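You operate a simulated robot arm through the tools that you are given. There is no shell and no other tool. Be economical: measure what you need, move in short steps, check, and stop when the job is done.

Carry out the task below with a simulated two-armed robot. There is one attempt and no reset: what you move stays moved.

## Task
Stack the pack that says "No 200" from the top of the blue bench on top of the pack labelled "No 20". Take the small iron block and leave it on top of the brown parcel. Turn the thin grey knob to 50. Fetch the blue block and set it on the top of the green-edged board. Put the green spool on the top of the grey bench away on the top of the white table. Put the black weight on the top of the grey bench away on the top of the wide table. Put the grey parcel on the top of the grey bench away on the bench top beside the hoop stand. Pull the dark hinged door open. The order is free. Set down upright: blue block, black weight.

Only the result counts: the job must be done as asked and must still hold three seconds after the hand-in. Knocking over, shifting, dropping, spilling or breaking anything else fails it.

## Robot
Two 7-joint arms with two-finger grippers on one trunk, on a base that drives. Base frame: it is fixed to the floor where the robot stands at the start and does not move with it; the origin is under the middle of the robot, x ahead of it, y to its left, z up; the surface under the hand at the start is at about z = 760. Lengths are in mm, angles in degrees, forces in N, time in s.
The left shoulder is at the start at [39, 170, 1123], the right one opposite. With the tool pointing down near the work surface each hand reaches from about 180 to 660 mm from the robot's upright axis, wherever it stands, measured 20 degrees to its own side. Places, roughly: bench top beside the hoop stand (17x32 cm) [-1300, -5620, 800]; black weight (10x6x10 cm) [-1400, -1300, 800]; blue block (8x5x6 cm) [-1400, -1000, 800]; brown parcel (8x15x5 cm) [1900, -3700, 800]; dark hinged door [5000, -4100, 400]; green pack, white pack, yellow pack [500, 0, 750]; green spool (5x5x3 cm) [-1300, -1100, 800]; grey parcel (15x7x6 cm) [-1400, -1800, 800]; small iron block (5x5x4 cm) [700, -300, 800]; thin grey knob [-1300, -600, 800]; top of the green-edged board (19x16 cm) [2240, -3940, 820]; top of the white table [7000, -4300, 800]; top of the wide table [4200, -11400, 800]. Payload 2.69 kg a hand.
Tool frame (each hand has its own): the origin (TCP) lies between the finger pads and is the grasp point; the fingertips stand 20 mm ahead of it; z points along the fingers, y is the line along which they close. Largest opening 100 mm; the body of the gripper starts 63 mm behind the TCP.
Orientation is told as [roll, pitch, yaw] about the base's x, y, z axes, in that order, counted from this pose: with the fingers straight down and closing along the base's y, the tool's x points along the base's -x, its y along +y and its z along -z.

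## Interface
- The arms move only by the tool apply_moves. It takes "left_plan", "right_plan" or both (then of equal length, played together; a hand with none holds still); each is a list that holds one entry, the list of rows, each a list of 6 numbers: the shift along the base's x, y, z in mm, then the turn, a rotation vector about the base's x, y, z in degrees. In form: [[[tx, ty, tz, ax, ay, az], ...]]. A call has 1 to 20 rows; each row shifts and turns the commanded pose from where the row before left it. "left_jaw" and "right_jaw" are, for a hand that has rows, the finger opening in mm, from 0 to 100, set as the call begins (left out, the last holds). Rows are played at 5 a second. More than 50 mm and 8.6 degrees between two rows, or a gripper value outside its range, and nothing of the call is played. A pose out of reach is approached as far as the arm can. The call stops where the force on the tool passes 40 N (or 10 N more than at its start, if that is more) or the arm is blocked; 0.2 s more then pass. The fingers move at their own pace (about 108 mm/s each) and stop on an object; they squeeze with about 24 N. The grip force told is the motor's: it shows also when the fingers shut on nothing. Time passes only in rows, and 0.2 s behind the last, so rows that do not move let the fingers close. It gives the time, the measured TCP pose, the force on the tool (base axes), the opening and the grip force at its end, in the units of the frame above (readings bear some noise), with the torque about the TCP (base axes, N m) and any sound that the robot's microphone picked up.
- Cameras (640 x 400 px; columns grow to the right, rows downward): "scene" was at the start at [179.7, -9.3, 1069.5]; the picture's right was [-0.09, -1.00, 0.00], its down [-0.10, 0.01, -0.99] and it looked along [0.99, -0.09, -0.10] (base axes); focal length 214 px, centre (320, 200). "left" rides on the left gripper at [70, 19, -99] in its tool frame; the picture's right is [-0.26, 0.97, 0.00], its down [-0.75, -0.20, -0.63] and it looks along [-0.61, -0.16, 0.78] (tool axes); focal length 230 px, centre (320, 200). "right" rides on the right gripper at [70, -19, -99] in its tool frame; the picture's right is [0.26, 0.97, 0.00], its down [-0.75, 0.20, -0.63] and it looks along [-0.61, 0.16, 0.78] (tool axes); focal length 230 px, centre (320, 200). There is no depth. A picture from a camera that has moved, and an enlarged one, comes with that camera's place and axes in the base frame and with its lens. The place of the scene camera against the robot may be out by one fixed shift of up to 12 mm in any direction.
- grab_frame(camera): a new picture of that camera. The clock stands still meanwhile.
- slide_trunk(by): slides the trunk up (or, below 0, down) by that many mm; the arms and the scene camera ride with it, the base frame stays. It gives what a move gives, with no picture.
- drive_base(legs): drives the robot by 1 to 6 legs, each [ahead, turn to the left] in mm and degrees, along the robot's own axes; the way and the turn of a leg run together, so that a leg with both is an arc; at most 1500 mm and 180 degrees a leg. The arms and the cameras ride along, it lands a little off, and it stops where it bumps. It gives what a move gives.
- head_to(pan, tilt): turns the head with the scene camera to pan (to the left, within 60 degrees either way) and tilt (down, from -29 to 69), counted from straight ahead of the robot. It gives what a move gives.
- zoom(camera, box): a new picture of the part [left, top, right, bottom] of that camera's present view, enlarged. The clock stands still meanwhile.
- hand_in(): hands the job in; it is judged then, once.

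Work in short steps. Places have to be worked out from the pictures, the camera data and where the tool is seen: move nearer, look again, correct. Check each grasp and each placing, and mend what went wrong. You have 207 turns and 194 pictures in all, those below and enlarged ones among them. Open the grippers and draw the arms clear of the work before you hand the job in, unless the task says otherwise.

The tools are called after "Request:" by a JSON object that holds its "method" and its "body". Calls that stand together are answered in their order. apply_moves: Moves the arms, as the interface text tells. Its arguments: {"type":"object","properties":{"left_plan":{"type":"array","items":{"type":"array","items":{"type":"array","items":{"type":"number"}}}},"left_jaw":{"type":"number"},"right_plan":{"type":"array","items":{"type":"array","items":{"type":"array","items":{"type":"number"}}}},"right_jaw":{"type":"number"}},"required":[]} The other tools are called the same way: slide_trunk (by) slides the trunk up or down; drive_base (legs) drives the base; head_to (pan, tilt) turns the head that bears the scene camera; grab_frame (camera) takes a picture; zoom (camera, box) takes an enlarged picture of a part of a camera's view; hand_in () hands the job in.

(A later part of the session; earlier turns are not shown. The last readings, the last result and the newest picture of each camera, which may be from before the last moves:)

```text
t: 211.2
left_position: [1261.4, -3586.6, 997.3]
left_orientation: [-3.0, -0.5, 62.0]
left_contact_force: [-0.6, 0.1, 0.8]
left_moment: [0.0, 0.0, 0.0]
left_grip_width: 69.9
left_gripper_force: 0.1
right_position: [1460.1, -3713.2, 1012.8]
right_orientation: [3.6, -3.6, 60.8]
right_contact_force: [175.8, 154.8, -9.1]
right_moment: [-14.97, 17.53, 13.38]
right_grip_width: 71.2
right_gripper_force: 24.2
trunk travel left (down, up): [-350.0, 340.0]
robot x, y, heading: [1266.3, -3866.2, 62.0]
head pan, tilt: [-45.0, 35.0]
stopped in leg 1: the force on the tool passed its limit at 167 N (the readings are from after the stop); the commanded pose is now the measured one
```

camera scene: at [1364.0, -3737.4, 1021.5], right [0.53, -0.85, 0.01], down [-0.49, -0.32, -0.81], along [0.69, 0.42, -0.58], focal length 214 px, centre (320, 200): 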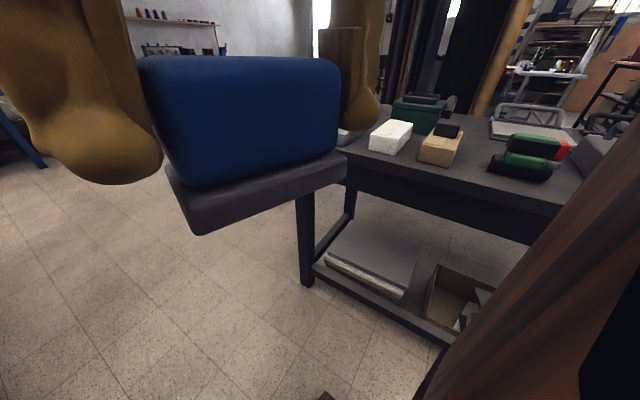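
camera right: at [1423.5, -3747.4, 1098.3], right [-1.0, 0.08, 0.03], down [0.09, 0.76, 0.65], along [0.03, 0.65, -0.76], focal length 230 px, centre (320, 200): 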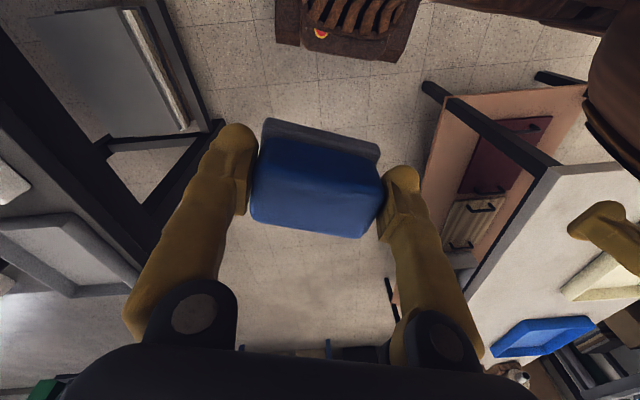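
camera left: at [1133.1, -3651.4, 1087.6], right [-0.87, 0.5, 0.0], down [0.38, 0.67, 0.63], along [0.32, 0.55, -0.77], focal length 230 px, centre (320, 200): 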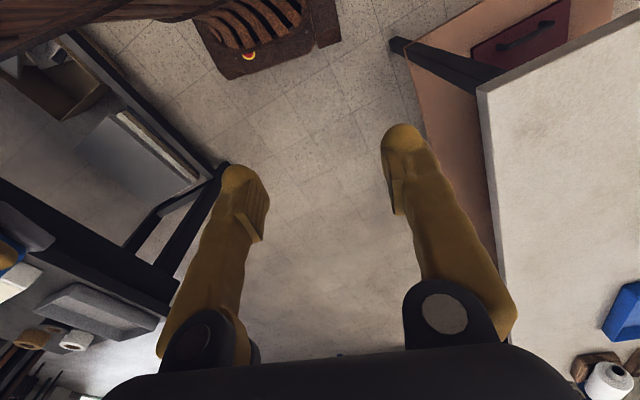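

The right hand feels ~170 N: it has crept back against the robot's own body. I move both hands forward and outward, away from the torso.

Request:
{"method": "apply_moves", "body": {"right_plan": [[[5, 3, 0, 0, 0, 0], [10, 7, 0, 0, 0, 0], [14, 10, 0, 0, 0, 0], [16, 12, 0, 0, 0, 0], [16, 12, 0, 0, 0, 0], [16, 12, 0, 0, 0, 0], [16, 12, 0, 0, 0, 0], [12, 9, 0, 0, 0, 0], [5, 4, 0, 0, 0, 0]]], "left_plan": [[[1, 4, 0, 0, 0, 0], [2, 8, 0, 0, 0, 0], [3, 13, 0, 0, 0, 0], [3, 15, 0, 0, 0, 0], [3, 15, 0, 0, 0, 0], [3, 15, 0, 0, 0, 0], [3, 15, 0, 0, 0, 0], [3, 12, 0, 0, 0, 0], [1, 5, 0, 0, 0, 0]]]}}

Request:
{"method": "grab_frame", "body": {"camera": "right"}}

```text
t: 213.2
left_position: [1271.7, -3493.1, 1002.4]
left_orientation: [-1.5, -1.0, 61.4]
left_contact_force: [-0.2, -0.2, 0.1]
left_moment: [0.01, -0.02, 0.01]
left_grip_width: 70.2
left_gripper_force: 0.0
left hand out of reach, approached as far as the arm can: row 1, 2
right_position: [1561.6, -3644.0, 1014.6]
right_orientation: [2.6, -3.5, 58.6]
right_contact_force: [1.1, -0.7, -2.1]
right_moment: [0.0, 0.04, 0.03]
right_grip_width: 71.0
right_gripper_force: 23.7
right hand out of reach, approached as far as the arm can: row 1, 2
trunk travel left (down, up): [-350.0, 340.0]
robot x, y, heading: [1270.9, -3865.8, 62.0]
head pan, tilt: [-45.0, 35.0]
```

```text
109 pictures are left
camera right: at [1542.0, -3719.6, 1108.3], right [-0.96, 0.28, 0.03], down [0.22, 0.7, 0.68], along [0.17, 0.66, -0.73], focal length 230 px, centre (320, 200)
```

right: 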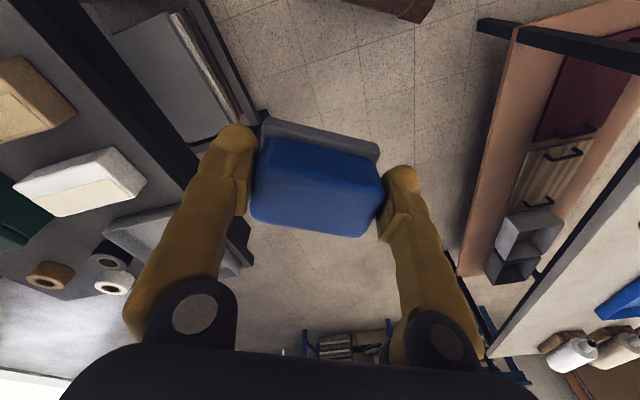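

Held block fine, hands free now. Continue round the table: up the gap, then face east.

Request:
{"method": "drive_base", "body": {"legs": [[300, 0], [0, 28], [850, 0], [0, -90]]}}

Request:
{"method": "head_to", "body": {"pan": 0, "tilt": 15}}

Request:
{"method": "grab_frame", "body": {"camera": "scene"}}

```text
t: 224.6
left_position: [1737.3, -2575.5, 1001.6]
left_orientation: [-1.6, -0.9, 1.6]
left_contact_force: [0.2, -0.4, -0.1]
left_moment: [-0.01, 0.01, 0.03]
left_grip_width: 69.8
left_gripper_force: 0.1
right_position: [1754.5, -2901.3, 1015.1]
right_orientation: [2.7, -3.5, -1.0]
right_contact_force: [1.0, 0.3, -2.0]
right_moment: [0.01, 0.02, 0.01]
right_grip_width: 70.9
right_gripper_force: 24.1
trunk travel left (down, up): [-350.0, 340.0]
robot x, y, heading: [1410.6, -2756.4, 2.4]
head pan, tilt: [-45.0, 35.0]
```

```text
t: 225.7
left_position: [1722.3, -2575.2, 1008.4]
left_orientation: [-1.5, -1.9, 1.8]
left_contact_force: [0.0, -0.3, 0.5]
left_moment: [-0.01, 0.03, 0.01]
left_grip_width: 70.0
left_gripper_force: 0.1
right_position: [1738.6, -2901.9, 1020.1]
right_orientation: [2.7, -4.3, -1.0]
right_contact_force: [0.1, -0.2, -1.7]
right_moment: [0.03, 0.0, 0.03]
right_grip_width: 70.8
right_gripper_force: 24.0
trunk travel left (down, up): [-350.0, 340.0]
robot x, y, heading: [1414.9, -2755.7, 2.3]
head pan, tilt: [0.0, 15.0]
```

```text
108 pictures are left
camera scene: at [1593.9, -2748.6, 1053.0], right [0.04, -1.0, 0.0], down [-0.27, -0.01, -0.96], along [0.96, 0.04, -0.28], focal length 214 px, centre (320, 200)
```

scene: 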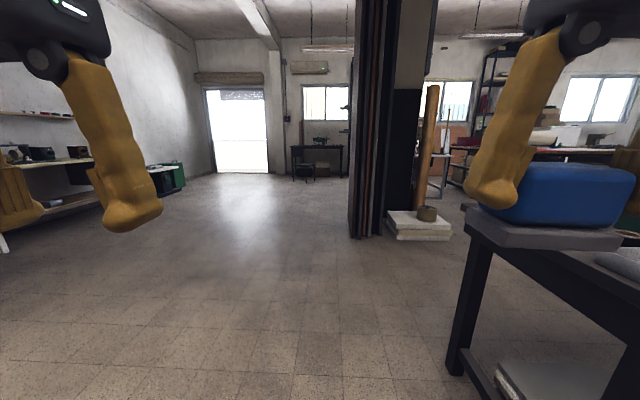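

Clear floor. Drive round to the far (east) side of the dark table and face it.

Request:
{"method": "drive_base", "body": {"legs": [[1480, -2], [0, -90], [1290, 0], [0, -90]]}}

Request:
{"method": "head_to", "body": {"pan": 0, "tilt": 28}}

Request:
{"method": "grab_frame", "body": {"camera": "scene"}}

```text
t: 246.8
left_position: [2654.6, -4169.9, 1007.5]
left_orientation: [-1.5, -1.8, -176.2]
left_contact_force: [0.1, 0.6, 0.2]
left_moment: [0.0, -0.02, -0.01]
left_grip_width: 70.0
left_gripper_force: 0.1
right_position: [2626.8, -3844.9, 1019.8]
right_orientation: [2.7, -4.4, -178.8]
right_contact_force: [0.7, 0.8, -1.0]
right_moment: [-0.01, -0.03, -0.02]
right_grip_width: 71.0
right_gripper_force: 24.0
trunk travel left (down, up): [-350.0, 340.0]
robot x, y, heading: [2958.0, -3983.5, -175.8]
head pan, tilt: [0.0, 15.0]
```

```text
t: 247.6
left_position: [2671.3, -4168.7, 1009.3]
left_orientation: [-1.5, -2.4, -176.2]
left_contact_force: [-0.5, 0.3, 0.8]
left_moment: [0.02, 0.0, -0.01]
left_grip_width: 70.1
left_gripper_force: 0.1
right_position: [2645.5, -3841.9, 1012.2]
right_orientation: [2.5, -2.4, -178.9]
right_contact_force: [-0.5, 0.7, -1.7]
right_moment: [-0.03, -0.04, -0.02]
right_grip_width: 71.1
right_gripper_force: 23.3
trunk travel left (down, up): [-350.0, 340.0]
robot x, y, heading: [2957.4, -3986.7, -175.5]
head pan, tilt: [0.0, 28.0]
```

```text
107 pictures are left
camera scene: at [2778.9, -4000.8, 1032.0], right [-0.08, 1.0, 0.0], down [0.48, 0.04, -0.88], along [-0.87, -0.07, -0.48], focal length 214 px, centre (320, 200)
```

scene: 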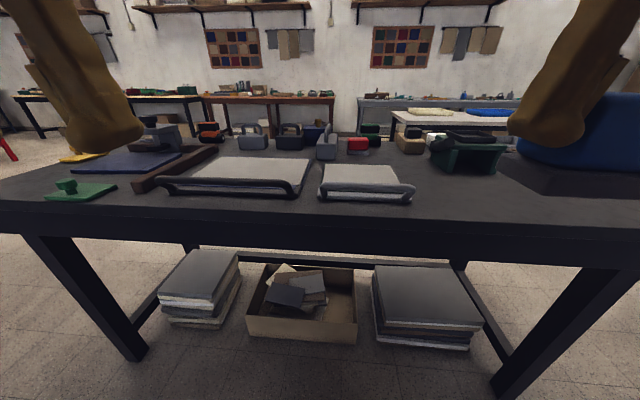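

The green-edged board is the right-hand one, near (2237, -3925). Drive 150 mm closer and view with the right-hand camera.

Request:
{"method": "drive_base", "body": {"legs": [[0, -4.5], [150, 0]]}}

Request:
{"method": "apply_moves", "body": {"right_plan": [[[-8, -2, 0, -0.5, -0.4, 0], [-16, -3, 0, -0.5, -0.4, 0], [-20, -3, 0, -0.5, -0.4, 0], [-20, -3, 0, -0.5, -0.4, 0], [-20, -3, 0, -0.5, -0.4, 0], [-20, -3, 0, 0, 0, 0], [-20, -3, 0, 0, 0, 0], [-20, -3, 0, 0, 0, 0], [-12, -3, 0, 0, 0, 0], [-5, 0, 0, 0, 0, 0]]]}}

Request:
{"method": "grab_frame", "body": {"camera": "right"}}

Request:
{"method": "grab_frame", "body": {"camera": "scene"}}

```text
t: 248.5
left_position: [2709.5, -4154.1, 992.7]
left_orientation: [-1.4, 2.2, -179.1]
left_contact_force: [0.8, -0.2, 0.2]
left_moment: [0.02, 0.07, 0.02]
left_grip_width: 69.8
left_gripper_force: 0.0
right_position: [2699.0, -3824.9, 999.9]
right_orientation: [2.4, 0.5, 178.4]
right_contact_force: [0.3, 0.0, -0.9]
right_moment: [0.03, 0.06, 0.01]
right_grip_width: 70.5
right_gripper_force: 24.4
trunk travel left (down, up): [-350.0, 340.0]
robot x, y, heading: [2957.1, -3983.5, -178.3]
head pan, tilt: [0.0, 28.0]
stopped in leg 1: the robot was blocked; the commanded pose is now the measured one
```

```text
t: 250.7
left_position: [2706.6, -4153.7, 991.4]
left_orientation: [-1.3, 2.1, -179.1]
left_contact_force: [-0.1, -0.3, -0.6]
left_moment: [-0.01, 0.0, -0.03]
left_grip_width: 69.8
left_gripper_force: 0.0
right_position: [2527.1, -3852.2, 1014.6]
right_orientation: [5.1, -0.6, 178.2]
right_contact_force: [-0.4, -0.1, -1.7]
right_moment: [-0.01, 0.0, -0.02]
right_grip_width: 70.6
right_gripper_force: 23.6
trunk travel left (down, up): [-350.0, 340.0]
robot x, y, heading: [2956.5, -3989.1, -178.2]
head pan, tilt: [0.0, 28.0]
```

```text
106 pictures are left
camera right: at [2598.7, -3826.6, 1110.6], right [0.23, -0.97, 0.08], down [-0.75, -0.12, 0.65], along [-0.62, -0.21, -0.75], focal length 230 px, centre (320, 200)
```

right: 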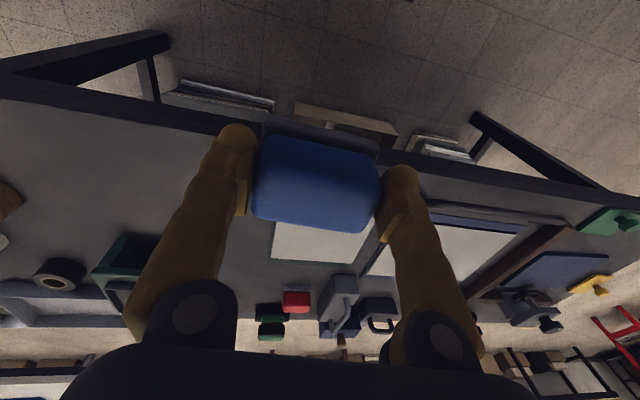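

```text
105 pictures are left
camera scene: at [2778.4, -3992.6, 1031.9], right [-0.03, 1.0, 0.0], down [0.48, 0.01, -0.87], along [-0.87, -0.03, -0.48], focal length 214 px, centre (320, 200)
```

scene: 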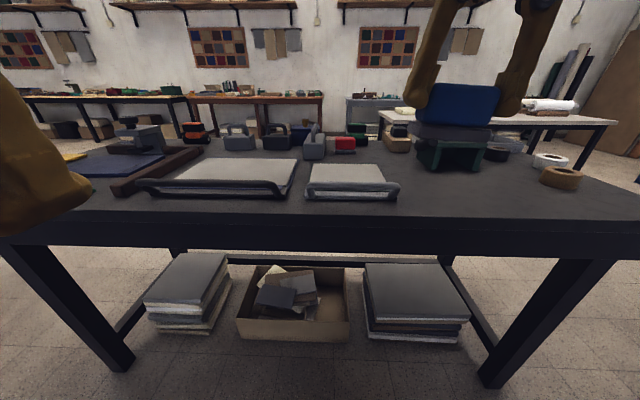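

The left hand crept too close to the body again. Move it forward and level the right hand, then drive closer.

Request:
{"method": "apply_moves", "body": {"left_plan": [[[-5, 0, 0, 0, 0, 0], [-12, 0, 2, 0, 0, 0], [-18, 0, 2, 0, 0, 0], [-20, 0, 2, 0, 0, 0], [-20, 0, 2, 0, 0, 0], [-20, 0, 2, 0, 0, 0], [-15, 0, 0, 0, 0, 0], [-10, 0, 0, 0, 0, 0]]], "right_plan": [[[0, 0, 0, 0.5, 0, 0], [0, 0, 0, 1, 0, 0], [0, 0, 0, 1, 0, 0], [0, 0, 0, 1, 0, 0], [0, 0, 0, 1, 0, 0], [0, 0, 0, 0.5, 0, 0], [0, 0, 0, 0, 0, 0], [0, 0, 0, 0, 0, 0]]]}}

Request:
{"method": "drive_base", "body": {"legs": [[150, -1.5]]}}

Request:
{"method": "apply_moves", "body": {"right_plan": [[[0, 0, 0, 0, 0, 0], [-4, -8, -3, 0, 0, 0], [-6, -14, -6, 0, 0, 0], [-6, -16, -8, 0, 0, 0], [-6, -16, -8, 0, 0, 0], [-4, -12, -8, 0, 0, 0], [0, -4, -4, 0, 0, 0], [0, 0, 0, 0, 0, 0]]]}}

Request:
{"method": "grab_frame", "body": {"camera": "right"}}

Request:
{"method": "grab_frame", "body": {"camera": "scene"}}

```text
t: 252.5
left_position: [2580.2, -4154.7, 1014.3]
left_orientation: [-1.2, -1.2, -179.2]
left_contact_force: [0.6, -0.2, -0.3]
left_moment: [0.0, 0.04, 0.0]
left_grip_width: 70.0
left_gripper_force: 0.1
right_position: [2527.1, -3851.2, 1014.7]
right_orientation: [0.0, -0.9, 178.4]
right_contact_force: [0.3, 0.4, -1.4]
right_moment: [-0.01, 0.02, 0.04]
right_grip_width: 70.6
right_gripper_force: 23.8
trunk travel left (down, up): [-350.0, 340.0]
robot x, y, heading: [2956.8, -3985.4, -178.1]
head pan, tilt: [0.0, 28.0]
```

```text
t: 253.8
left_position: [2424.9, -4145.4, 1013.9]
left_orientation: [-1.2, -1.2, 179.3]
left_contact_force: [0.0, -0.2, 0.3]
left_moment: [-0.05, -0.04, 0.02]
left_grip_width: 70.1
left_gripper_force: 0.0
right_position: [2381.5, -3841.0, 1013.2]
right_orientation: [-0.2, -0.9, 176.8]
right_contact_force: [-0.1, -0.3, -1.4]
right_moment: [0.0, -0.03, 0.03]
right_grip_width: 70.5
right_gripper_force: 23.9
trunk travel left (down, up): [-350.0, 340.0]
robot x, y, heading: [2806.8, -3986.9, -179.8]
head pan, tilt: [0.0, 28.0]
```

```text
t: 255.6
left_position: [2441.5, -4146.1, 1018.6]
left_orientation: [-1.2, -2.1, 179.3]
left_contact_force: [0.5, 0.3, -0.3]
left_moment: [0.03, -0.02, -0.04]
left_grip_width: 70.1
left_gripper_force: 0.1
right_position: [2369.8, -3912.2, 985.0]
right_orientation: [-0.1, -1.9, 176.7]
right_contact_force: [0.2, 0.4, -1.6]
right_moment: [0.03, -0.04, -0.02]
right_grip_width: 70.1
right_gripper_force: 24.5
trunk travel left (down, up): [-350.0, 340.0]
robot x, y, heading: [2810.2, -3986.1, -180.1]
head pan, tilt: [0.0, 28.0]
```

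```text
104 pictures are left
camera right: at [2444.2, -3897.1, 1081.3], right [0.2, -0.98, -0.01], down [-0.74, -0.16, 0.65], along [-0.64, -0.12, -0.76], focal length 230 px, centre (320, 200)
```

right: 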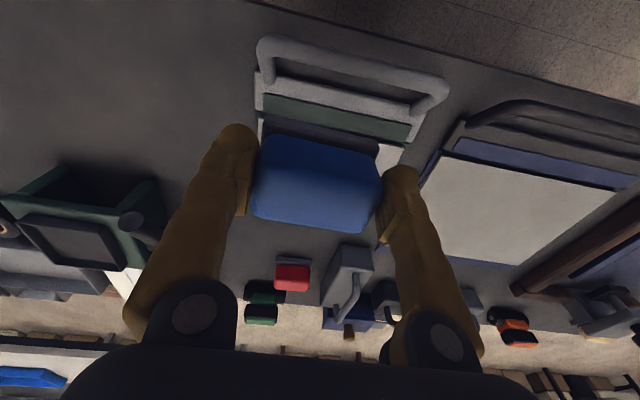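

```text
103 pictures are left
camera scene: at [2629.3, -3990.0, 1031.9], right [0.0, 1.0, 0.0], down [0.48, 0.0, -0.87], along [-0.87, 0.0, -0.48], focal length 214 px, centre (320, 200)
```

scene: 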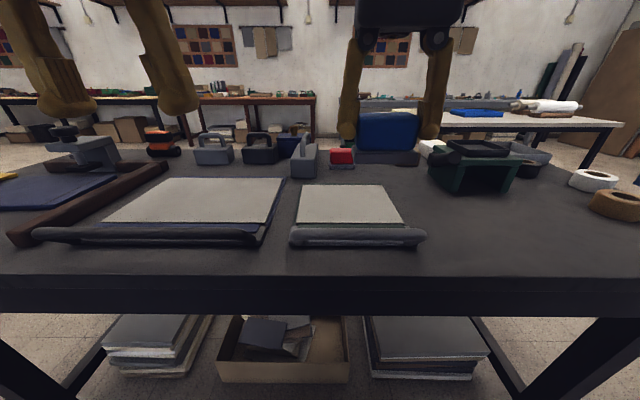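

Board's white top spans x≈2167–2320, centre ≈ (2243, -3934). Move the block over it at z≈905.

Request:
{"method": "apply_moves", "body": {"right_plan": [[[-6, -1, -2, 0, 0, 0], [-12, -2, -6, 0, -0.4, 0], [-17, -3, -10, 0, -0.5, 0], [-17, -3, -12, 0, -0.5, 0], [-17, -3, -12, 0, -0.5, 0], [-17, -3, -12, 0, 0, 0], [-17, -3, -10, 0, 0, 0], [-14, -3, -8, 0, 0, 0], [-8, -1, -5, 0, 0, 0], [-2, 0, -3, 0, 0, 0], [0, 0, 0, 0, 0, 0]]]}}

Request:
{"method": "grab_frame", "body": {"camera": "right"}}

Request:
{"method": "zoom", "body": {"camera": "scene", "box": [250, 110, 450, 250]}}

```text
t: 258.0
left_position: [2441.4, -4146.4, 1019.1]
left_orientation: [-1.2, -2.1, 179.3]
left_contact_force: [-0.2, 0.1, 0.5]
left_moment: [-0.03, 0.02, -0.01]
left_grip_width: 69.9
left_gripper_force: 0.1
right_position: [2243.9, -3933.0, 903.6]
right_orientation: [-0.3, 0.2, 176.8]
right_contact_force: [-0.3, 0.4, -2.6]
right_moment: [0.0, 0.0, -0.01]
right_grip_width: 70.3
right_gripper_force: 24.0
trunk travel left (down, up): [-350.0, 340.0]
robot x, y, heading: [2809.3, -3991.9, -180.0]
head pan, tilt: [0.0, 28.0]
```

```text
102 pictures are left
camera right: at [2314.3, -3918.8, 1003.0], right [0.2, -0.98, 0.0], down [-0.76, -0.16, 0.63], along [-0.61, -0.12, -0.78], focal length 230 px, centre (320, 200)
```

right: 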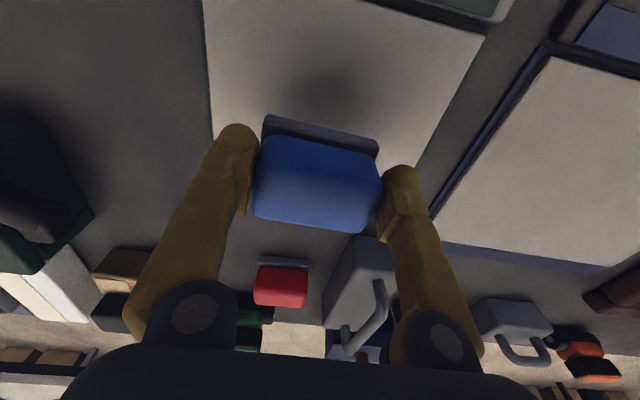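

```text
2.86 times, centred on (350, 180) of scene
camera zoom: at [2629.2, -3990.0, 1031.9], right [0.0, 1.0, 0.0], down [0.48, 0.0, -0.87], along [-0.87, 0.0, -0.48], focal length 613 px, centre (234, 257)
```

zoom: 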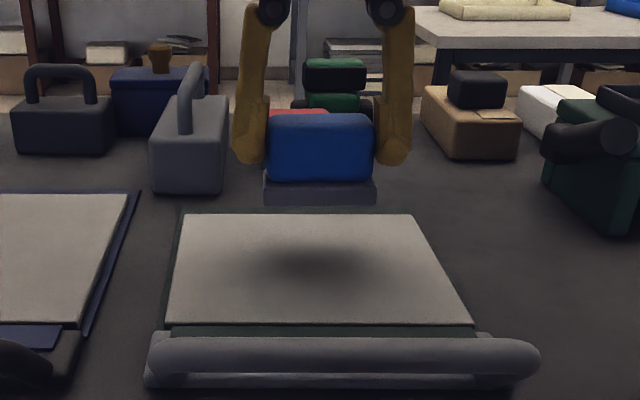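

The shadow falls in the board's middle. Lower toward contact.

Request:
{"method": "apply_moves", "body": {"right_plan": [[[0, 0, -6, 0, 0, 0], [0, 0, -10, 0, 0, 0], [0, 0, -10, 0, 0, 0], [0, 0, -6, 0, 0, 0], [0, 0, -3, 0, 0, 0], [0, 0, 0, 0, 0, 0]]]}}

Request:
{"method": "zoom", "body": {"camera": "scene", "box": [250, 110, 450, 250]}}

```text
t: 259.4
left_position: [2441.0, -4145.6, 1019.9]
left_orientation: [-1.2, -2.1, 179.3]
left_contact_force: [0.6, 0.2, 0.7]
left_moment: [0.02, 0.0, 0.0]
left_grip_width: 70.0
left_gripper_force: 0.1
right_position: [2243.6, -3935.8, 867.9]
right_orientation: [-0.3, 0.1, 176.7]
right_contact_force: [0.6, -0.1, -2.4]
right_moment: [0.04, 0.04, 0.02]
right_grip_width: 70.3
right_gripper_force: 24.5
trunk travel left (down, up): [-350.0, 340.0]
robot x, y, heading: [2807.5, -3988.3, -180.0]
head pan, tilt: [0.0, 28.0]
```

```text
2.86 times, centred on (350, 180) of scene
camera zoom: at [2629.3, -3990.0, 1031.9], right [0.0, 1.0, 0.0], down [0.48, 0.0, -0.87], along [-0.87, 0.0, -0.48], focal length 613 px, centre (234, 257)
```

zoom: 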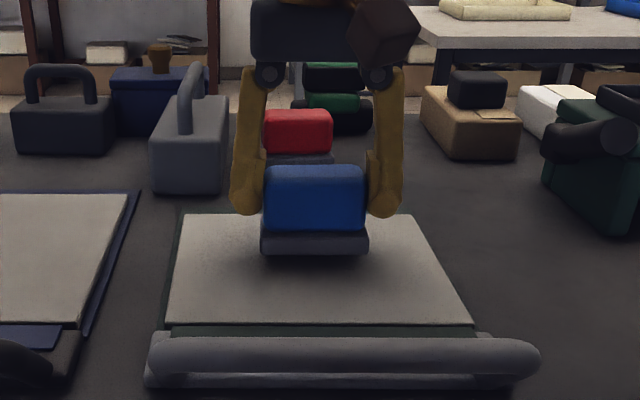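

Close to contact; small steps down.

Request:
{"method": "apply_moves", "body": {"right_plan": [[[0, 0, -2, 0, 0, 0], [0, 0, -2, 0, 0, 0], [0, 0, -2, 0, 0, 0], [0, 0, -2, 0, 0, 0], [0, 0, 0, 0, 0, 0]]]}}

```text
t: 260.6
left_position: [2442.6, -4146.2, 1019.6]
left_orientation: [-1.2, -2.1, 179.4]
left_contact_force: [0.6, 0.3, -0.2]
left_moment: [0.03, 0.0, -0.02]
left_grip_width: 70.0
left_gripper_force: 0.1
right_position: [2245.3, -3932.0, 861.3]
right_orientation: [-0.2, -0.1, 176.7]
right_contact_force: [1.3, 0.9, 8.8]
right_moment: [-0.35, 0.22, 0.03]
right_grip_width: 70.6
right_gripper_force: 23.7
trunk travel left (down, up): [-350.0, 340.0]
robot x, y, heading: [2808.1, -3987.3, -180.1]
head pan, tilt: [0.0, 28.0]
```

Contact. Release and rise, retracting.

Request:
{"method": "apply_moves", "body": {"right_plan": [[[0, 0, -0.5, 0, 0, 0], [0, 0, 0, 0, 0, 0], [0, 0, 0, 0, 0, 0], [0, 0, 6, 0, 0, 0], [0, 0, 12, 0, 0, 0], [0, 0, 16, 0, 0, 0], [0, 0, 18, 0, 0, 0], [0, 0, 18, 0, 0, 0], [5, 0, 18, 0, 0, 0], [12, 4, 16, 0, 0, 0], [18, 6, 10, 0, 0, 0], [20, 6, 8, 0, 0, 0], [20, 6, 5, 0, 0, 0], [15, 6, 0, 0, 0, 0], [8, 0, 0, 0, 0, 0]]], "right_jaw": 100}}

Request:
{"method": "zoom", "body": {"camera": "scene", "box": [220, 90, 460, 260]}}

```text
t: 263.8
left_position: [2441.4, -4146.0, 1019.1]
left_orientation: [-1.2, -2.1, 179.5]
left_contact_force: [-0.6, 0.0, -1.0]
left_moment: [-0.05, 0.01, 0.02]
left_grip_width: 70.0
left_gripper_force: 0.1
right_position: [2344.2, -3904.2, 987.2]
right_orientation: [-0.1, 0.1, 176.8]
right_contact_force: [0.6, 0.4, -0.5]
right_moment: [-0.01, -0.02, 0.0]
right_grip_width: 100.2
right_gripper_force: 0.0
trunk travel left (down, up): [-350.0, 340.0]
robot x, y, heading: [2809.3, -3988.4, -180.2]
head pan, tilt: [0.0, 28.0]
```

```text
2.35 times, centred on (340, 175) of scene
camera zoom: at [2629.5, -3990.1, 1032.0], right [0.0, 1.0, 0.0], down [0.48, 0.0, -0.87], along [-0.87, 0.0, -0.48], focal length 505 px, centre (273, 259)
```

zoom: 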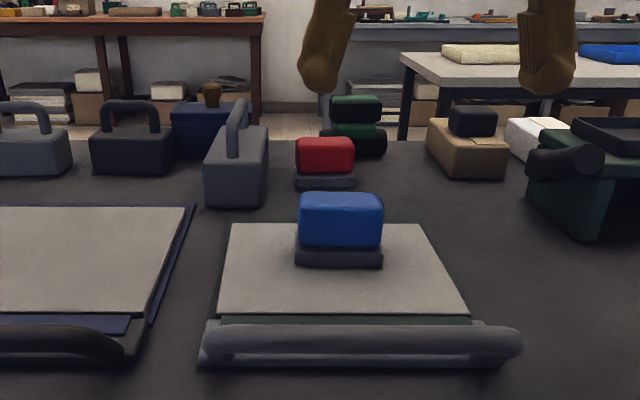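

Blue block is on the board, upright. Next the door (≈(5000, -4100)): back off, turn east and look.

Request:
{"method": "drive_base", "body": {"legs": [[-180, 0], [0, 180]]}}

Request:
{"method": "head_to", "body": {"pan": 0, "tilt": 15}}

Request:
{"method": "grab_frame", "body": {"camera": "scene"}}

```text
t: 272.8
left_position: [3353.5, -3837.7, 1018.3]
left_orientation: [-1.2, -2.1, -1.7]
left_contact_force: [0.7, 0.4, 0.1]
left_moment: [-0.04, -0.03, 0.0]
left_grip_width: 70.0
left_gripper_force: 0.0
right_position: [3447.8, -4083.0, 987.5]
right_orientation: [-0.3, 0.2, -4.3]
right_contact_force: [-0.3, 0.1, 0.0]
right_moment: [-0.02, 0.0, 0.03]
right_grip_width: 100.3
right_gripper_force: 0.0
trunk travel left (down, up): [-350.0, 340.0]
robot x, y, heading: [2987.9, -4002.4, -0.9]
head pan, tilt: [0.0, 28.0]
```

```text
t: 273.6
left_position: [3336.8, -3838.9, 1024.9]
left_orientation: [-1.1, -3.0, -1.8]
left_contact_force: [0.4, -0.3, -0.5]
left_moment: [0.01, 0.04, 0.02]
left_grip_width: 70.1
left_gripper_force: 0.2
right_position: [3433.3, -4084.6, 994.6]
right_orientation: [-0.1, -1.0, -4.2]
right_contact_force: [0.5, 0.4, 0.3]
right_moment: [0.0, 0.0, -0.01]
right_grip_width: 100.1
right_gripper_force: 0.0
trunk travel left (down, up): [-350.0, 340.0]
robot x, y, heading: [2984.2, -4006.8, -0.8]
head pan, tilt: [0.0, 15.0]
```

```text
98 pictures are left
camera scene: at [3165.4, -4011.6, 1052.9], right [-0.02, -1.0, 0.0], down [-0.28, 0.01, -0.96], along [0.96, -0.02, -0.28], focal length 214 px, centre (320, 200)
```

scene: 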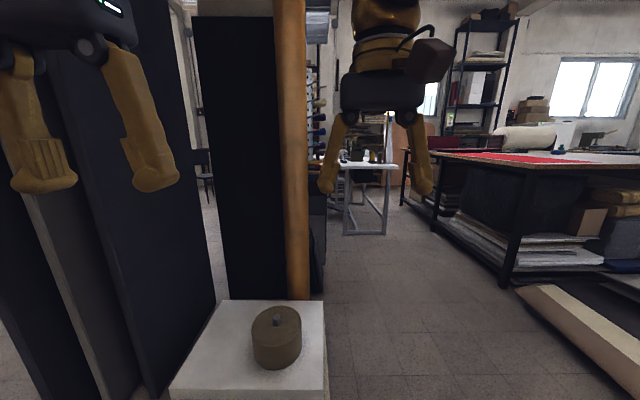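

The cabinet is behind the column. I go round its south side via y≈-4620 and look.

Request:
{"method": "drive_base", "body": {"legs": [[0, -59], [710, 0], [0, 60], [600, 0], [0, 15]]}}

Request:
{"method": "head_to", "body": {"pan": 10, "tilt": 20}}

Request:
{"method": "grab_frame", "body": {"camera": "scene"}}

```text
t: 286.6
left_position: [4235.6, -4397.2, 1024.7]
left_orientation: [-1.1, -3.0, 11.5]
left_contact_force: [0.8, 0.1, -0.1]
left_moment: [0.02, 0.0, -0.04]
left_grip_width: 69.8
left_gripper_force: 0.1
right_position: [4384.2, -4613.9, 994.5]
right_orientation: [-0.3, -0.8, 8.9]
right_contact_force: [0.2, -0.8, 0.9]
right_moment: [0.01, 0.01, 0.02]
right_grip_width: 100.2
right_gripper_force: 0.0
trunk travel left (down, up): [-350.0, 340.0]
robot x, y, heading: [3934.1, -4638.2, 12.4]
head pan, tilt: [0.0, 15.0]
```

```text
t: 287.4
left_position: [4219.2, -4401.3, 1029.8]
left_orientation: [-1.2, -4.0, 11.6]
left_contact_force: [-0.7, -0.3, 0.4]
left_moment: [0.04, -0.02, 0.01]
left_grip_width: 70.1
left_gripper_force: 0.0
right_position: [4367.9, -4618.8, 1001.1]
right_orientation: [-0.4, -1.8, 8.8]
right_contact_force: [-0.8, 0.2, -0.1]
right_moment: [-0.02, -0.02, -0.01]
right_grip_width: 100.0
right_gripper_force: 0.1
trunk travel left (down, up): [-350.0, 340.0]
robot x, y, heading: [3926.8, -4642.4, 12.0]
head pan, tilt: [10.0, 20.0]
```

```text
97 pictures are left
camera scene: at [4101.4, -4590.2, 1045.0], right [0.38, -0.93, 0.0], down [-0.33, -0.13, -0.93], along [0.86, 0.35, -0.36], focal length 214 px, centre (320, 200)
```

scene: 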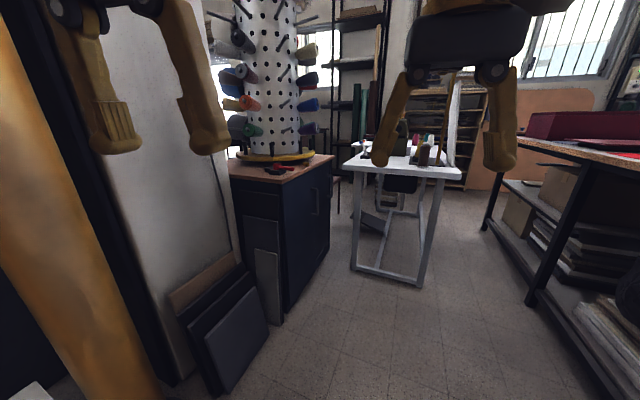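

Request:
{"method": "zoom", "body": {"camera": "scene", "box": [220, 140, 360, 320]}}

```text
2.22 times, centred on (290, 230) of scene
camera zoom: at [4101.4, -4590.2, 1045.0], right [0.38, -0.93, 0.0], down [-0.33, -0.13, -0.93], along [0.86, 0.35, -0.36], focal length 477 px, centre (387, 133)
```

zoom: 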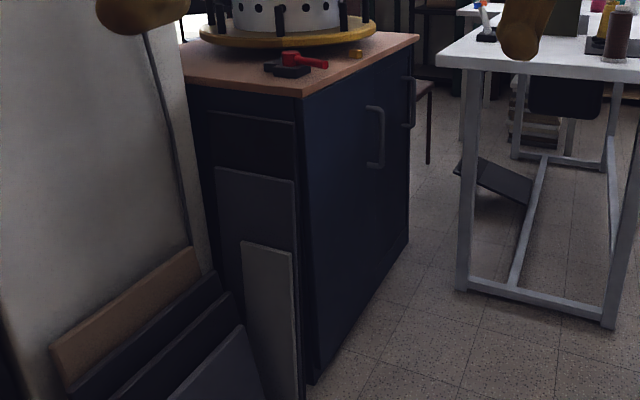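

A dark cabinet: its south face at y≈-4050 has the door with a vertical handle near (5284, z≈576); a white table stands at x≥5370. I drive to (5060, -5000) and face the cabinet (north).

Request:
{"method": "drive_base", "body": {"legs": [[0, -29.5], [1188, 0], [0, 107.5]]}}

Request:
{"method": "head_to", "body": {"pan": 0, "tilt": 25}}

Request:
{"method": "grab_frame", "body": {"camera": "scene"}}

```text
t: 299.4
left_position: [4818.2, -4655.2, 1031.3]
left_orientation: [-1.1, -4.0, 92.0]
left_contact_force: [-0.7, 0.0, 0.5]
left_moment: [0.03, -0.02, -0.02]
left_grip_width: 69.8
left_gripper_force: 0.2
right_position: [5056.3, -4544.4, 1000.7]
right_orientation: [-0.3, -1.8, 89.4]
right_contact_force: [-0.3, -0.1, -0.8]
right_moment: [0.02, -0.02, 0.01]
right_grip_width: 100.0
right_gripper_force: 0.1
trunk travel left (down, up): [-350.0, 340.0]
robot x, y, heading: [5019.8, -4981.8, 93.0]
head pan, tilt: [10.0, 20.0]
```

```text
t: 300.1
left_position: [4817.4, -4677.0, 1018.3]
left_orientation: [-1.1, -1.5, 92.2]
left_contact_force: [-0.4, -0.5, 0.5]
left_moment: [0.0, 0.0, 0.0]
left_grip_width: 69.9
left_gripper_force: 0.1
right_position: [5056.3, -4560.9, 1007.5]
right_orientation: [-0.3, -2.6, 89.4]
right_contact_force: [0.4, 0.1, 0.2]
right_moment: [0.0, 0.0, 0.01]
right_grip_width: 100.1
right_gripper_force: 0.0
trunk travel left (down, up): [-350.0, 340.0]
robot x, y, heading: [5015.2, -4981.4, 92.8]
head pan, tilt: [0.0, 25.0]
```

```text
95 pictures are left
camera scene: at [5008.3, -4802.8, 1036.8], right [1.0, 0.05, 0.0], down [0.02, -0.44, -0.9], along [-0.04, 0.9, -0.44], focal length 214 px, centre (320, 200)
```

scene: 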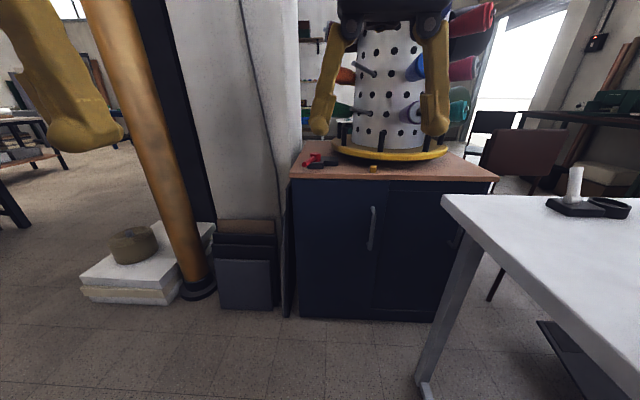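

Request:
{"method": "zoom", "body": {"camera": "scene", "box": [280, 160, 480, 330]}}

```text
2.35 times, centred on (380, 245) of scene
camera zoom: at [5008.3, -4802.8, 1036.8], right [1.0, 0.05, 0.0], down [0.02, -0.44, -0.9], along [-0.04, 0.9, -0.44], focal length 505 px, centre (179, 94)
```

zoom: 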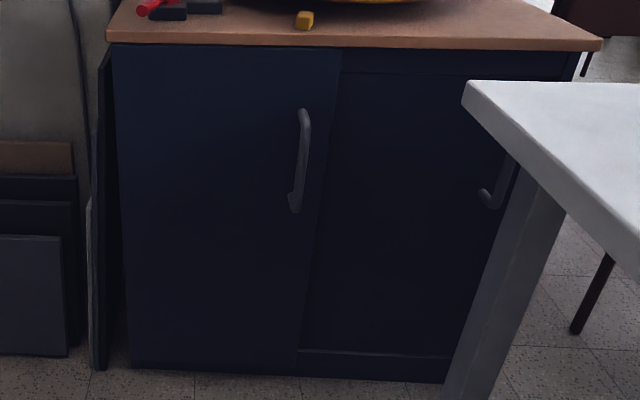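

Left leaf is the hinged door: spans x≈4878–5225 at y≈-4085, hinge on the left, vertical handle ≈ (5168, -4120, z 491–680). I drive ahead 220 mm, and lower the trunk 200 mm.

Request:
{"method": "drive_base", "body": {"legs": [[220, -2.8]]}}

Request:
{"method": "slide_trunk", "body": {"by": -200}}

Request:
{"method": "head_to", "body": {"pan": -5, "tilt": 20}}

Request:
{"method": "grab_frame", "body": {"camera": "scene"}}

```text
t: 301.4
left_position: [4825.5, -4554.1, 1019.0]
left_orientation: [-1.2, -1.2, 90.2]
left_contact_force: [0.7, 0.4, 0.6]
left_moment: [0.05, 0.01, -0.02]
left_grip_width: 70.1
left_gripper_force: 0.0
right_position: [5065.6, -4441.1, 1018.7]
right_orientation: [-0.3, -4.2, 87.5]
right_contact_force: [0.7, -0.8, 0.6]
right_moment: [0.04, -0.04, 0.02]
right_grip_width: 100.0
right_gripper_force: 0.1
trunk travel left (down, up): [-350.0, 340.0]
robot x, y, heading: [5013.8, -4834.0, 91.0]
head pan, tilt: [0.0, 25.0]
stopped in leg 1: the robot was blocked; the commanded pose is now the measured one
```

```text
t: 303.6
left_position: [4826.2, -4559.7, 814.3]
left_orientation: [-1.1, -0.1, 90.1]
left_contact_force: [0.0, 0.5, 0.6]
left_moment: [-0.03, 0.0, -0.01]
left_grip_width: 70.2
left_gripper_force: 0.0
right_position: [5065.9, -4443.3, 820.7]
right_orientation: [-0.3, -4.3, 87.6]
right_contact_force: [-0.1, -0.5, -0.3]
right_moment: [-0.02, -0.01, -0.04]
right_grip_width: 100.0
right_gripper_force: 0.2
trunk travel left (down, up): [-150.0, 540.0]
robot x, y, heading: [5013.8, -4839.0, 90.8]
head pan, tilt: [0.0, 25.0]
```

```text
t: 304.3
left_position: [4824.9, -4558.7, 813.9]
left_orientation: [-1.1, 0.0, 90.1]
left_contact_force: [-0.2, -0.2, 0.2]
left_moment: [-0.02, 0.01, -0.02]
left_grip_width: 70.1
left_gripper_force: 0.1
right_position: [5066.6, -4442.3, 819.8]
right_orientation: [-0.3, -4.3, 87.7]
right_contact_force: [-0.2, -0.7, -0.7]
right_moment: [-0.02, 0.01, -0.02]
right_grip_width: 99.7
right_gripper_force: 0.1
trunk travel left (down, up): [-150.0, 540.0]
robot x, y, heading: [5010.9, -4840.4, 90.9]
head pan, tilt: [-5.0, 20.0]
```

```text
93 pictures are left
camera scene: at [5018.0, -4660.9, 844.8], right [1.0, -0.07, 0.0], down [-0.02, -0.36, -0.93], along [0.07, 0.93, -0.36], focal length 214 px, centre (320, 200)
```

scene: 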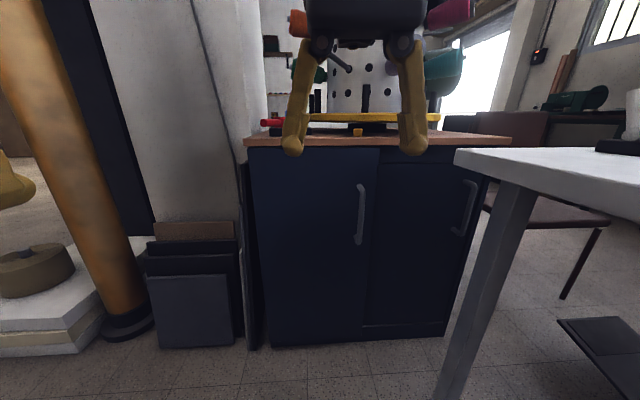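

Handle triangulated at (5168, -4130, 598). I bring the right hand in front of it, tilted 50° forward, and move the left hand away from the body.

Request:
{"method": "apply_moves", "body": {"right_plan": [[[3, 5, -5, 1.5, 0, 0.2], [6, 10, -10, 3, 0, 0.2], [7, 13, -13, 3.3, 0, 0.2], [7, 13, -13, 3.3, 0, 0.2], [7, 13, -13, 3.3, 0, 0.2], [7, 13, -13, 3.3, 0, 0.2], [7, 13, -13, 3.3, 0, 0.2], [7, 13, -13, 3.3, 0, 0.2], [7, 13, -13, 3.3, 0, 0.2], [7, 13, -13, 3.3, 0, 0.2], [7, 13, -13, 3.3, 0, 0], [7, 13, -13, 3.3, 0, 0], [7, 13, -13, 3.3, 0, 0], [7, 13, -13, 3.3, 0, 0], [7, 13, -13, 2, 0, 0], [4, 7, -6, 0, 0, 0], [0, 0, 0, 0, 0, 0]]], "left_plan": [[[0, 4, 0, 0, 0, 0], [0, 8, 0, 0, 0, 0], [0, 8, 0, 0, 0, 0], [0, 8, 0, 0, 0, 0], [0, 8, 0, 0, 0, 0], [0, 8, 0, 0, 0, 0], [0, 8, 0, 0, 0, 0], [0, 8, 0, 0, 0, 0], [0, 8, 0, 0, 0, 0], [0, 8, 0, 0, 0, 0], [0, 4, 0, 0, 0, 0], [0, 0, 0, 0, 0, 0], [0, 0, 0, 0, 0, 0], [0, 0, 0, 0, 0, 0], [0, 0, 0, 0, 0, 0], [0, 0, 0, 0, 0, 0], [0, 0, 0, 0, 0, 0]]], "right_jaw": 70}}

Request:
{"method": "grab_frame", "body": {"camera": "right"}}

Request:
{"method": "grab_frame", "body": {"camera": "scene"}}

```text
t: 307.9
left_position: [4825.2, -4474.2, 827.0]
left_orientation: [-1.1, -3.0, 90.1]
left_contact_force: [-0.1, -0.2, 0.0]
left_moment: [0.01, -0.01, -0.01]
left_grip_width: 70.1
left_gripper_force: 0.0
right_position: [5172.4, -4253.1, 628.2]
right_orientation: [0.8, -50.4, 89.2]
right_contact_force: [-0.3, 0.1, 0.0]
right_moment: [-0.02, 0.03, 0.02]
right_grip_width: 70.1
right_gripper_force: 0.0
trunk travel left (down, up): [-150.0, 540.0]
robot x, y, heading: [5014.0, -4838.1, 90.7]
head pan, tilt: [-5.0, 20.0]
```

```text
92 pictures are left
camera right: at [5191.3, -4373.5, 637.0], right [-0.97, -0.16, -0.19], down [-0.19, -0.01, 0.98], along [-0.16, 0.99, -0.02], focal length 230 px, centre (320, 200)
```

right: 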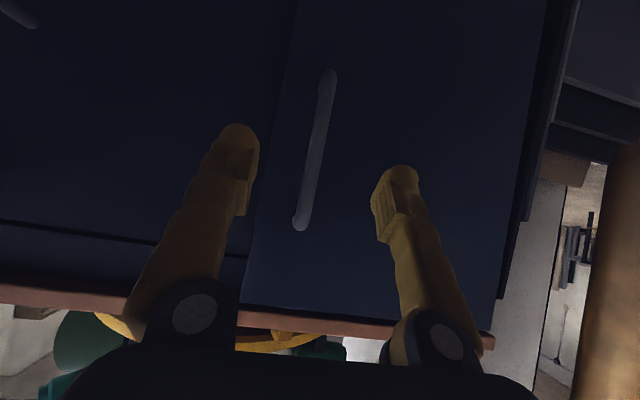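

```text
91 pictures are left
camera scene: at [5018.0, -4660.8, 844.9], right [1.0, -0.07, 0.0], down [-0.02, -0.36, -0.93], along [0.07, 0.93, -0.36], focal length 214 px, centre (320, 200)
```

scene: 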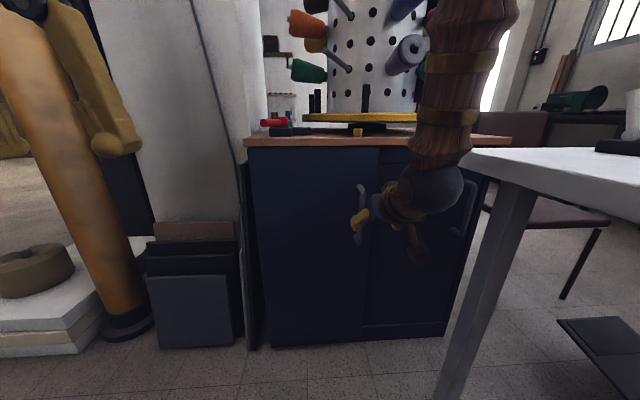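

Bar seen between the fingers at x≈5167. Advance 123 mm onto it.

Request:
{"method": "apply_moves", "body": {"right_plan": [[[-1, 7, -2, 0, 0, 0], [-1, 13, -4, 0, 0, 0], [-1, 16, -4, 0, 0, 0], [-1, 16, -4, 0, 0, 0], [-1, 16, -4, 0, 0, 0], [0, 16, -4, 0, 0, 0], [0, 14, -4, 0, 0, 0], [0, 12, -3, 0, 0, 0], [0, 8, -2, 0, 0, 0], [0, 4, 0, 0, 0, 0], [0, 0, 0, 0, 0, 0]]]}}

Request:
{"method": "grab_frame", "body": {"camera": "right"}}

Request:
{"method": "zoom", "body": {"camera": "scene", "box": [300, 130, 480, 270]}}

```text
t: 310.3
left_position: [4824.8, -4473.2, 827.8]
left_orientation: [-1.1, -3.0, 90.1]
left_contact_force: [0.1, 0.1, -0.1]
left_moment: [0.0, 0.0, 0.01]
left_grip_width: 70.0
left_gripper_force: 0.1
right_position: [5164.1, -4128.7, 596.6]
right_orientation: [0.9, -50.3, 89.1]
right_contact_force: [0.5, 0.1, 0.4]
right_moment: [0.02, -0.02, 0.03]
right_grip_width: 70.0
right_gripper_force: 0.0
trunk travel left (down, up): [-150.0, 540.0]
robot x, y, heading: [5012.2, -4831.8, 91.0]
head pan, tilt: [-5.0, 20.0]
```

```text
90 pictures are left
camera right: at [5182.9, -4249.8, 606.5], right [-0.97, -0.16, -0.19], down [-0.19, -0.01, 0.98], along [-0.16, 0.99, -0.03], focal length 230 px, centre (320, 200)
```

right: 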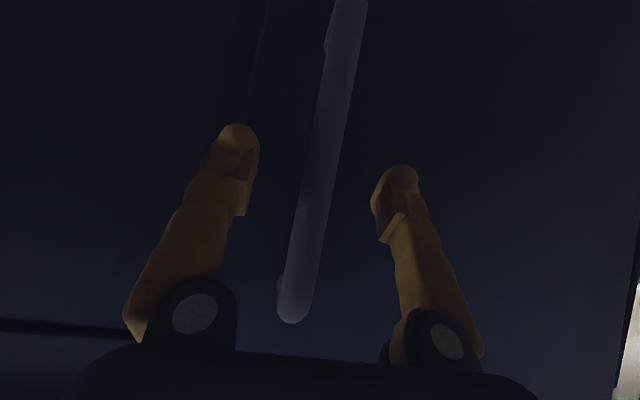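

```text
2.86 times, centred on (390, 200) of scene
camera zoom: at [5018.0, -4660.7, 844.8], right [1.0, -0.07, 0.0], down [-0.02, -0.36, -0.93], along [0.07, 0.93, -0.36], focal length 613 px, centre (120, 200)
```

zoom: 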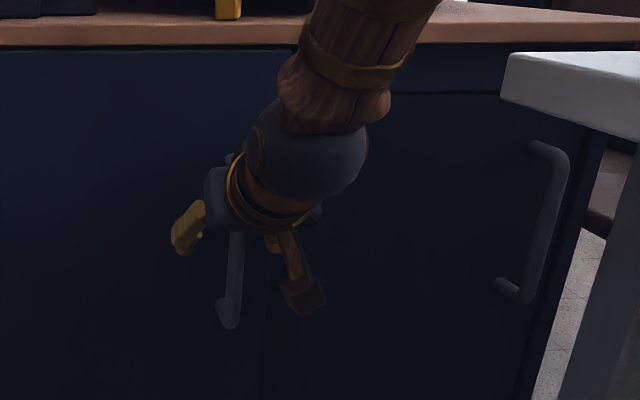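

The bar runs between the fingers. Close the gripper.

Request:
{"method": "apply_moves", "body": {"right_plan": [[[0, 0, 0, 0, 0, 0], [0, 0, 0, 0, 0, 0], [0, 0, 0, 0, 0, 0]]], "right_jaw": 0}}

```text
t: 311.1
left_position: [4825.6, -4473.4, 827.5]
left_orientation: [-1.1, -3.0, 90.2]
left_contact_force: [-0.5, 0.2, 0.1]
left_moment: [0.01, -0.03, 0.0]
left_grip_width: 70.0
left_gripper_force: 0.0
right_position: [5164.4, -4129.9, 598.0]
right_orientation: [1.0, -50.3, 89.3]
right_contact_force: [6.3, 0.6, -1.2]
right_moment: [0.01, 0.02, 0.09]
right_grip_width: 0.0
right_gripper_force: 29.7
trunk travel left (down, up): [-150.0, 540.0]
robot x, y, heading: [5014.0, -4836.7, 91.3]
head pan, tilt: [-5.0, 20.0]
```

Closed on nothing — the bar lies deeper. Look at the picture.

Request:
{"method": "grab_frame", "body": {"camera": "right"}}

```text
88 pictures are left
camera right: at [5183.0, -4249.7, 606.6], right [-0.97, -0.16, -0.19], down [-0.19, -0.01, 0.98], along [-0.16, 0.99, -0.02], focal length 230 px, centre (320, 200)
```

right: 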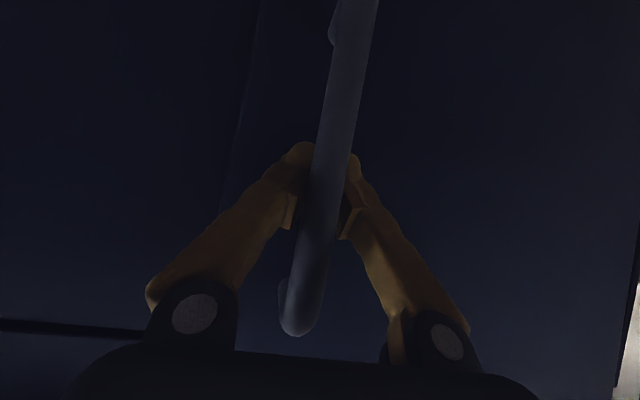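

The fingers have closed behind the bar, hooking it — good for pulling. Pull along the hinge arc, 25° first, rotating the hand with the door.

Request:
{"method": "apply_moves", "body": {"right_plan": [[[-2.2, -12.3, 0, 0, 0, -2.5], [-2.8, -12.3, 0, 0, 0, -2.5], [-3.3, -12.1, 0, 0, 0, -2.5], [-3.8, -11.9, 0, 0, 0, -2.5], [-4.4, -11.8, 0, 0, 0, -2.5], [-4.8, -11.6, 0, 0, 0, -2.5], [-5.4, -11.3, 0, 0, 0, -2.5], [-5.8, -11.1, 0, 0, 0, -2.5], [-6.3, -10.9, 0, 0, 0, -2.5], [-6.8, -10.5, 0, 0, 0, -2.5]]]}}

Request:
{"method": "grab_frame", "body": {"camera": "scene"}}

```text
t: 313.3
left_position: [4823.1, -4472.7, 826.2]
left_orientation: [-1.1, -3.0, 90.2]
left_contact_force: [-0.4, -0.3, -0.8]
left_moment: [0.02, 0.02, 0.02]
left_grip_width: 70.0
left_gripper_force: 0.1
right_position: [5130.7, -4244.2, 594.3]
right_orientation: [1.0, -49.8, 62.6]
right_contact_force: [-26.1, 18.1, 3.8]
right_moment: [0.22, -0.37, -0.68]
right_grip_width: 0.0
right_gripper_force: 29.9
trunk travel left (down, up): [-150.0, 540.0]
robot x, y, heading: [5011.8, -4838.5, 90.8]
head pan, tilt: [-5.0, 20.0]
```

```text
87 pictures are left
camera scene: at [5016.6, -4660.1, 844.7], right [1.0, -0.07, 0.0], down [-0.02, -0.36, -0.93], along [0.07, 0.93, -0.36], focal length 214 px, centre (320, 200)
```

scene: 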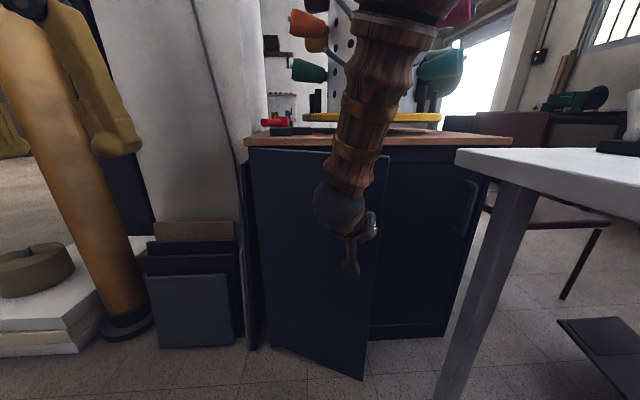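

Door is opening. Continue another 25° along the arc.

Request:
{"method": "apply_moves", "body": {"right_plan": [[[-7.8, -9.6, 0, 0, 0, -2.5], [-7.6, -9.9, 0, 0, 0, -2.5], [-8.1, -9.6, 0, 0, 0, -2.5], [-8.5, -9.2, 0, 0, 0, -2.5], [-8.9, -8.8, 0, 0, 0, -2.5], [-9.2, -8.5, 0, 0, 0, -2.5], [-9.6, -8, 0, 0, 0, -2.5], [-10, -7.6, 0, 0, 0, -2.5], [-10.3, -7.1, 0, 0, 0, -2.5], [-10.6, -6.7, 0, 0, 0, -2.5]]]}}

Request:
{"method": "grab_frame", "body": {"camera": "scene"}}

```text
t: 315.1
left_position: [4824.6, -4485.3, 831.7]
left_orientation: [-1.2, -3.8, 90.0]
left_contact_force: [-0.2, -1.2, -0.3]
left_moment: [0.04, -0.04, 0.01]
left_grip_width: 69.9
left_gripper_force: 0.1
right_position: [5060.7, -4323.7, 602.1]
right_orientation: [1.3, -50.0, 41.6]
right_contact_force: [-24.0, 32.8, -17.9]
right_moment: [-0.06, -0.34, -0.81]
right_grip_width: 0.0
right_gripper_force: 29.8
trunk travel left (down, up): [-150.0, 540.0]
robot x, y, heading: [5011.3, -4837.0, 91.0]
head pan, tilt: [-5.0, 20.0]
stopped in row 9 (right hand): the force on the tool passed its limit at 47 N (the readings are from after the stop); the commanded pose is now the measured one
```

```text
86 pictures are left
camera scene: at [5016.6, -4658.6, 844.2], right [1.0, -0.07, 0.0], down [-0.02, -0.36, -0.93], along [0.07, 0.93, -0.36], focal length 214 px, centre (320, 200)
```

scene: 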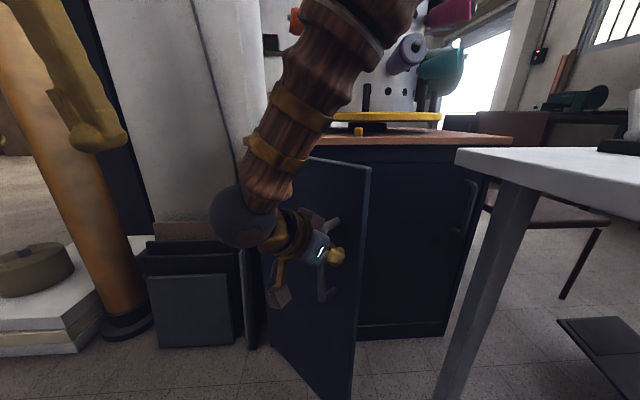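

Door ≈45° open; the hand is pulling slightly outward. Ease inward and continue another ~18°.

Request:
{"method": "apply_moves", "body": {"right_plan": [[[-3, 4, 0, 0, 0, 0], [-3, 4, 0, 0, 0, -1], [-12.3, -8.8, 0, 0, 0, -3], [-12.7, -8.1, 0, 0, 0, -3], [-13.1, -7.4, 0, 0, 0, -3], [-13.5, -6.7, 0, 0, 0, -3], [-13.8, -5, 0, 0, 0, -3], [-14.1, -4, 0, 0, 0, -3]]]}}

Request:
{"method": "grab_frame", "body": {"camera": "scene"}}

```text
t: 316.1
left_position: [4827.1, -4499.6, 838.6]
left_orientation: [-1.2, -4.9, 89.9]
left_contact_force: [0.7, 0.2, 1.5]
left_moment: [0.06, 0.09, 0.01]
left_grip_width: 70.0
left_gripper_force: 0.0
right_position: [5045.1, -4337.4, 612.2]
right_orientation: [2.1, -50.4, 34.3]
right_contact_force: [-14.4, 23.1, -12.6]
right_moment: [-0.09, -0.29, -0.53]
right_grip_width: 0.0
right_gripper_force: 29.2
trunk travel left (down, up): [-150.0, 540.0]
robot x, y, heading: [5016.1, -4832.8, 90.8]
head pan, tilt: [-5.0, 20.0]
stopped in row 4 (right hand): the force on the tool passed its limit at 66 N (the readings are from after the stop); the commanded pose is now the measured one
```

```text
85 pictures are left
camera scene: at [5018.6, -4660.7, 844.5], right [1.0, -0.07, 0.0], down [-0.03, -0.36, -0.93], along [0.07, 0.93, -0.36], focal length 214 px, centre (320, 200)
```

scene: 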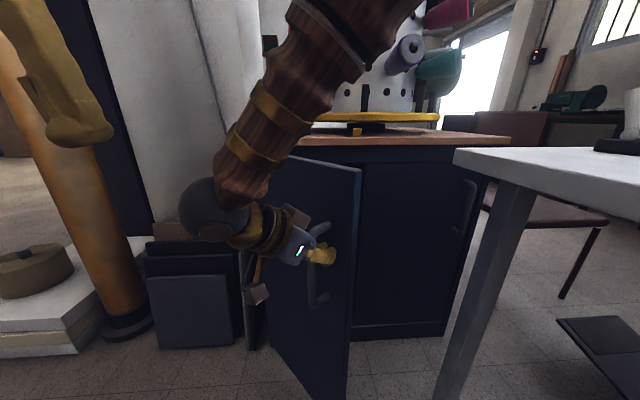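

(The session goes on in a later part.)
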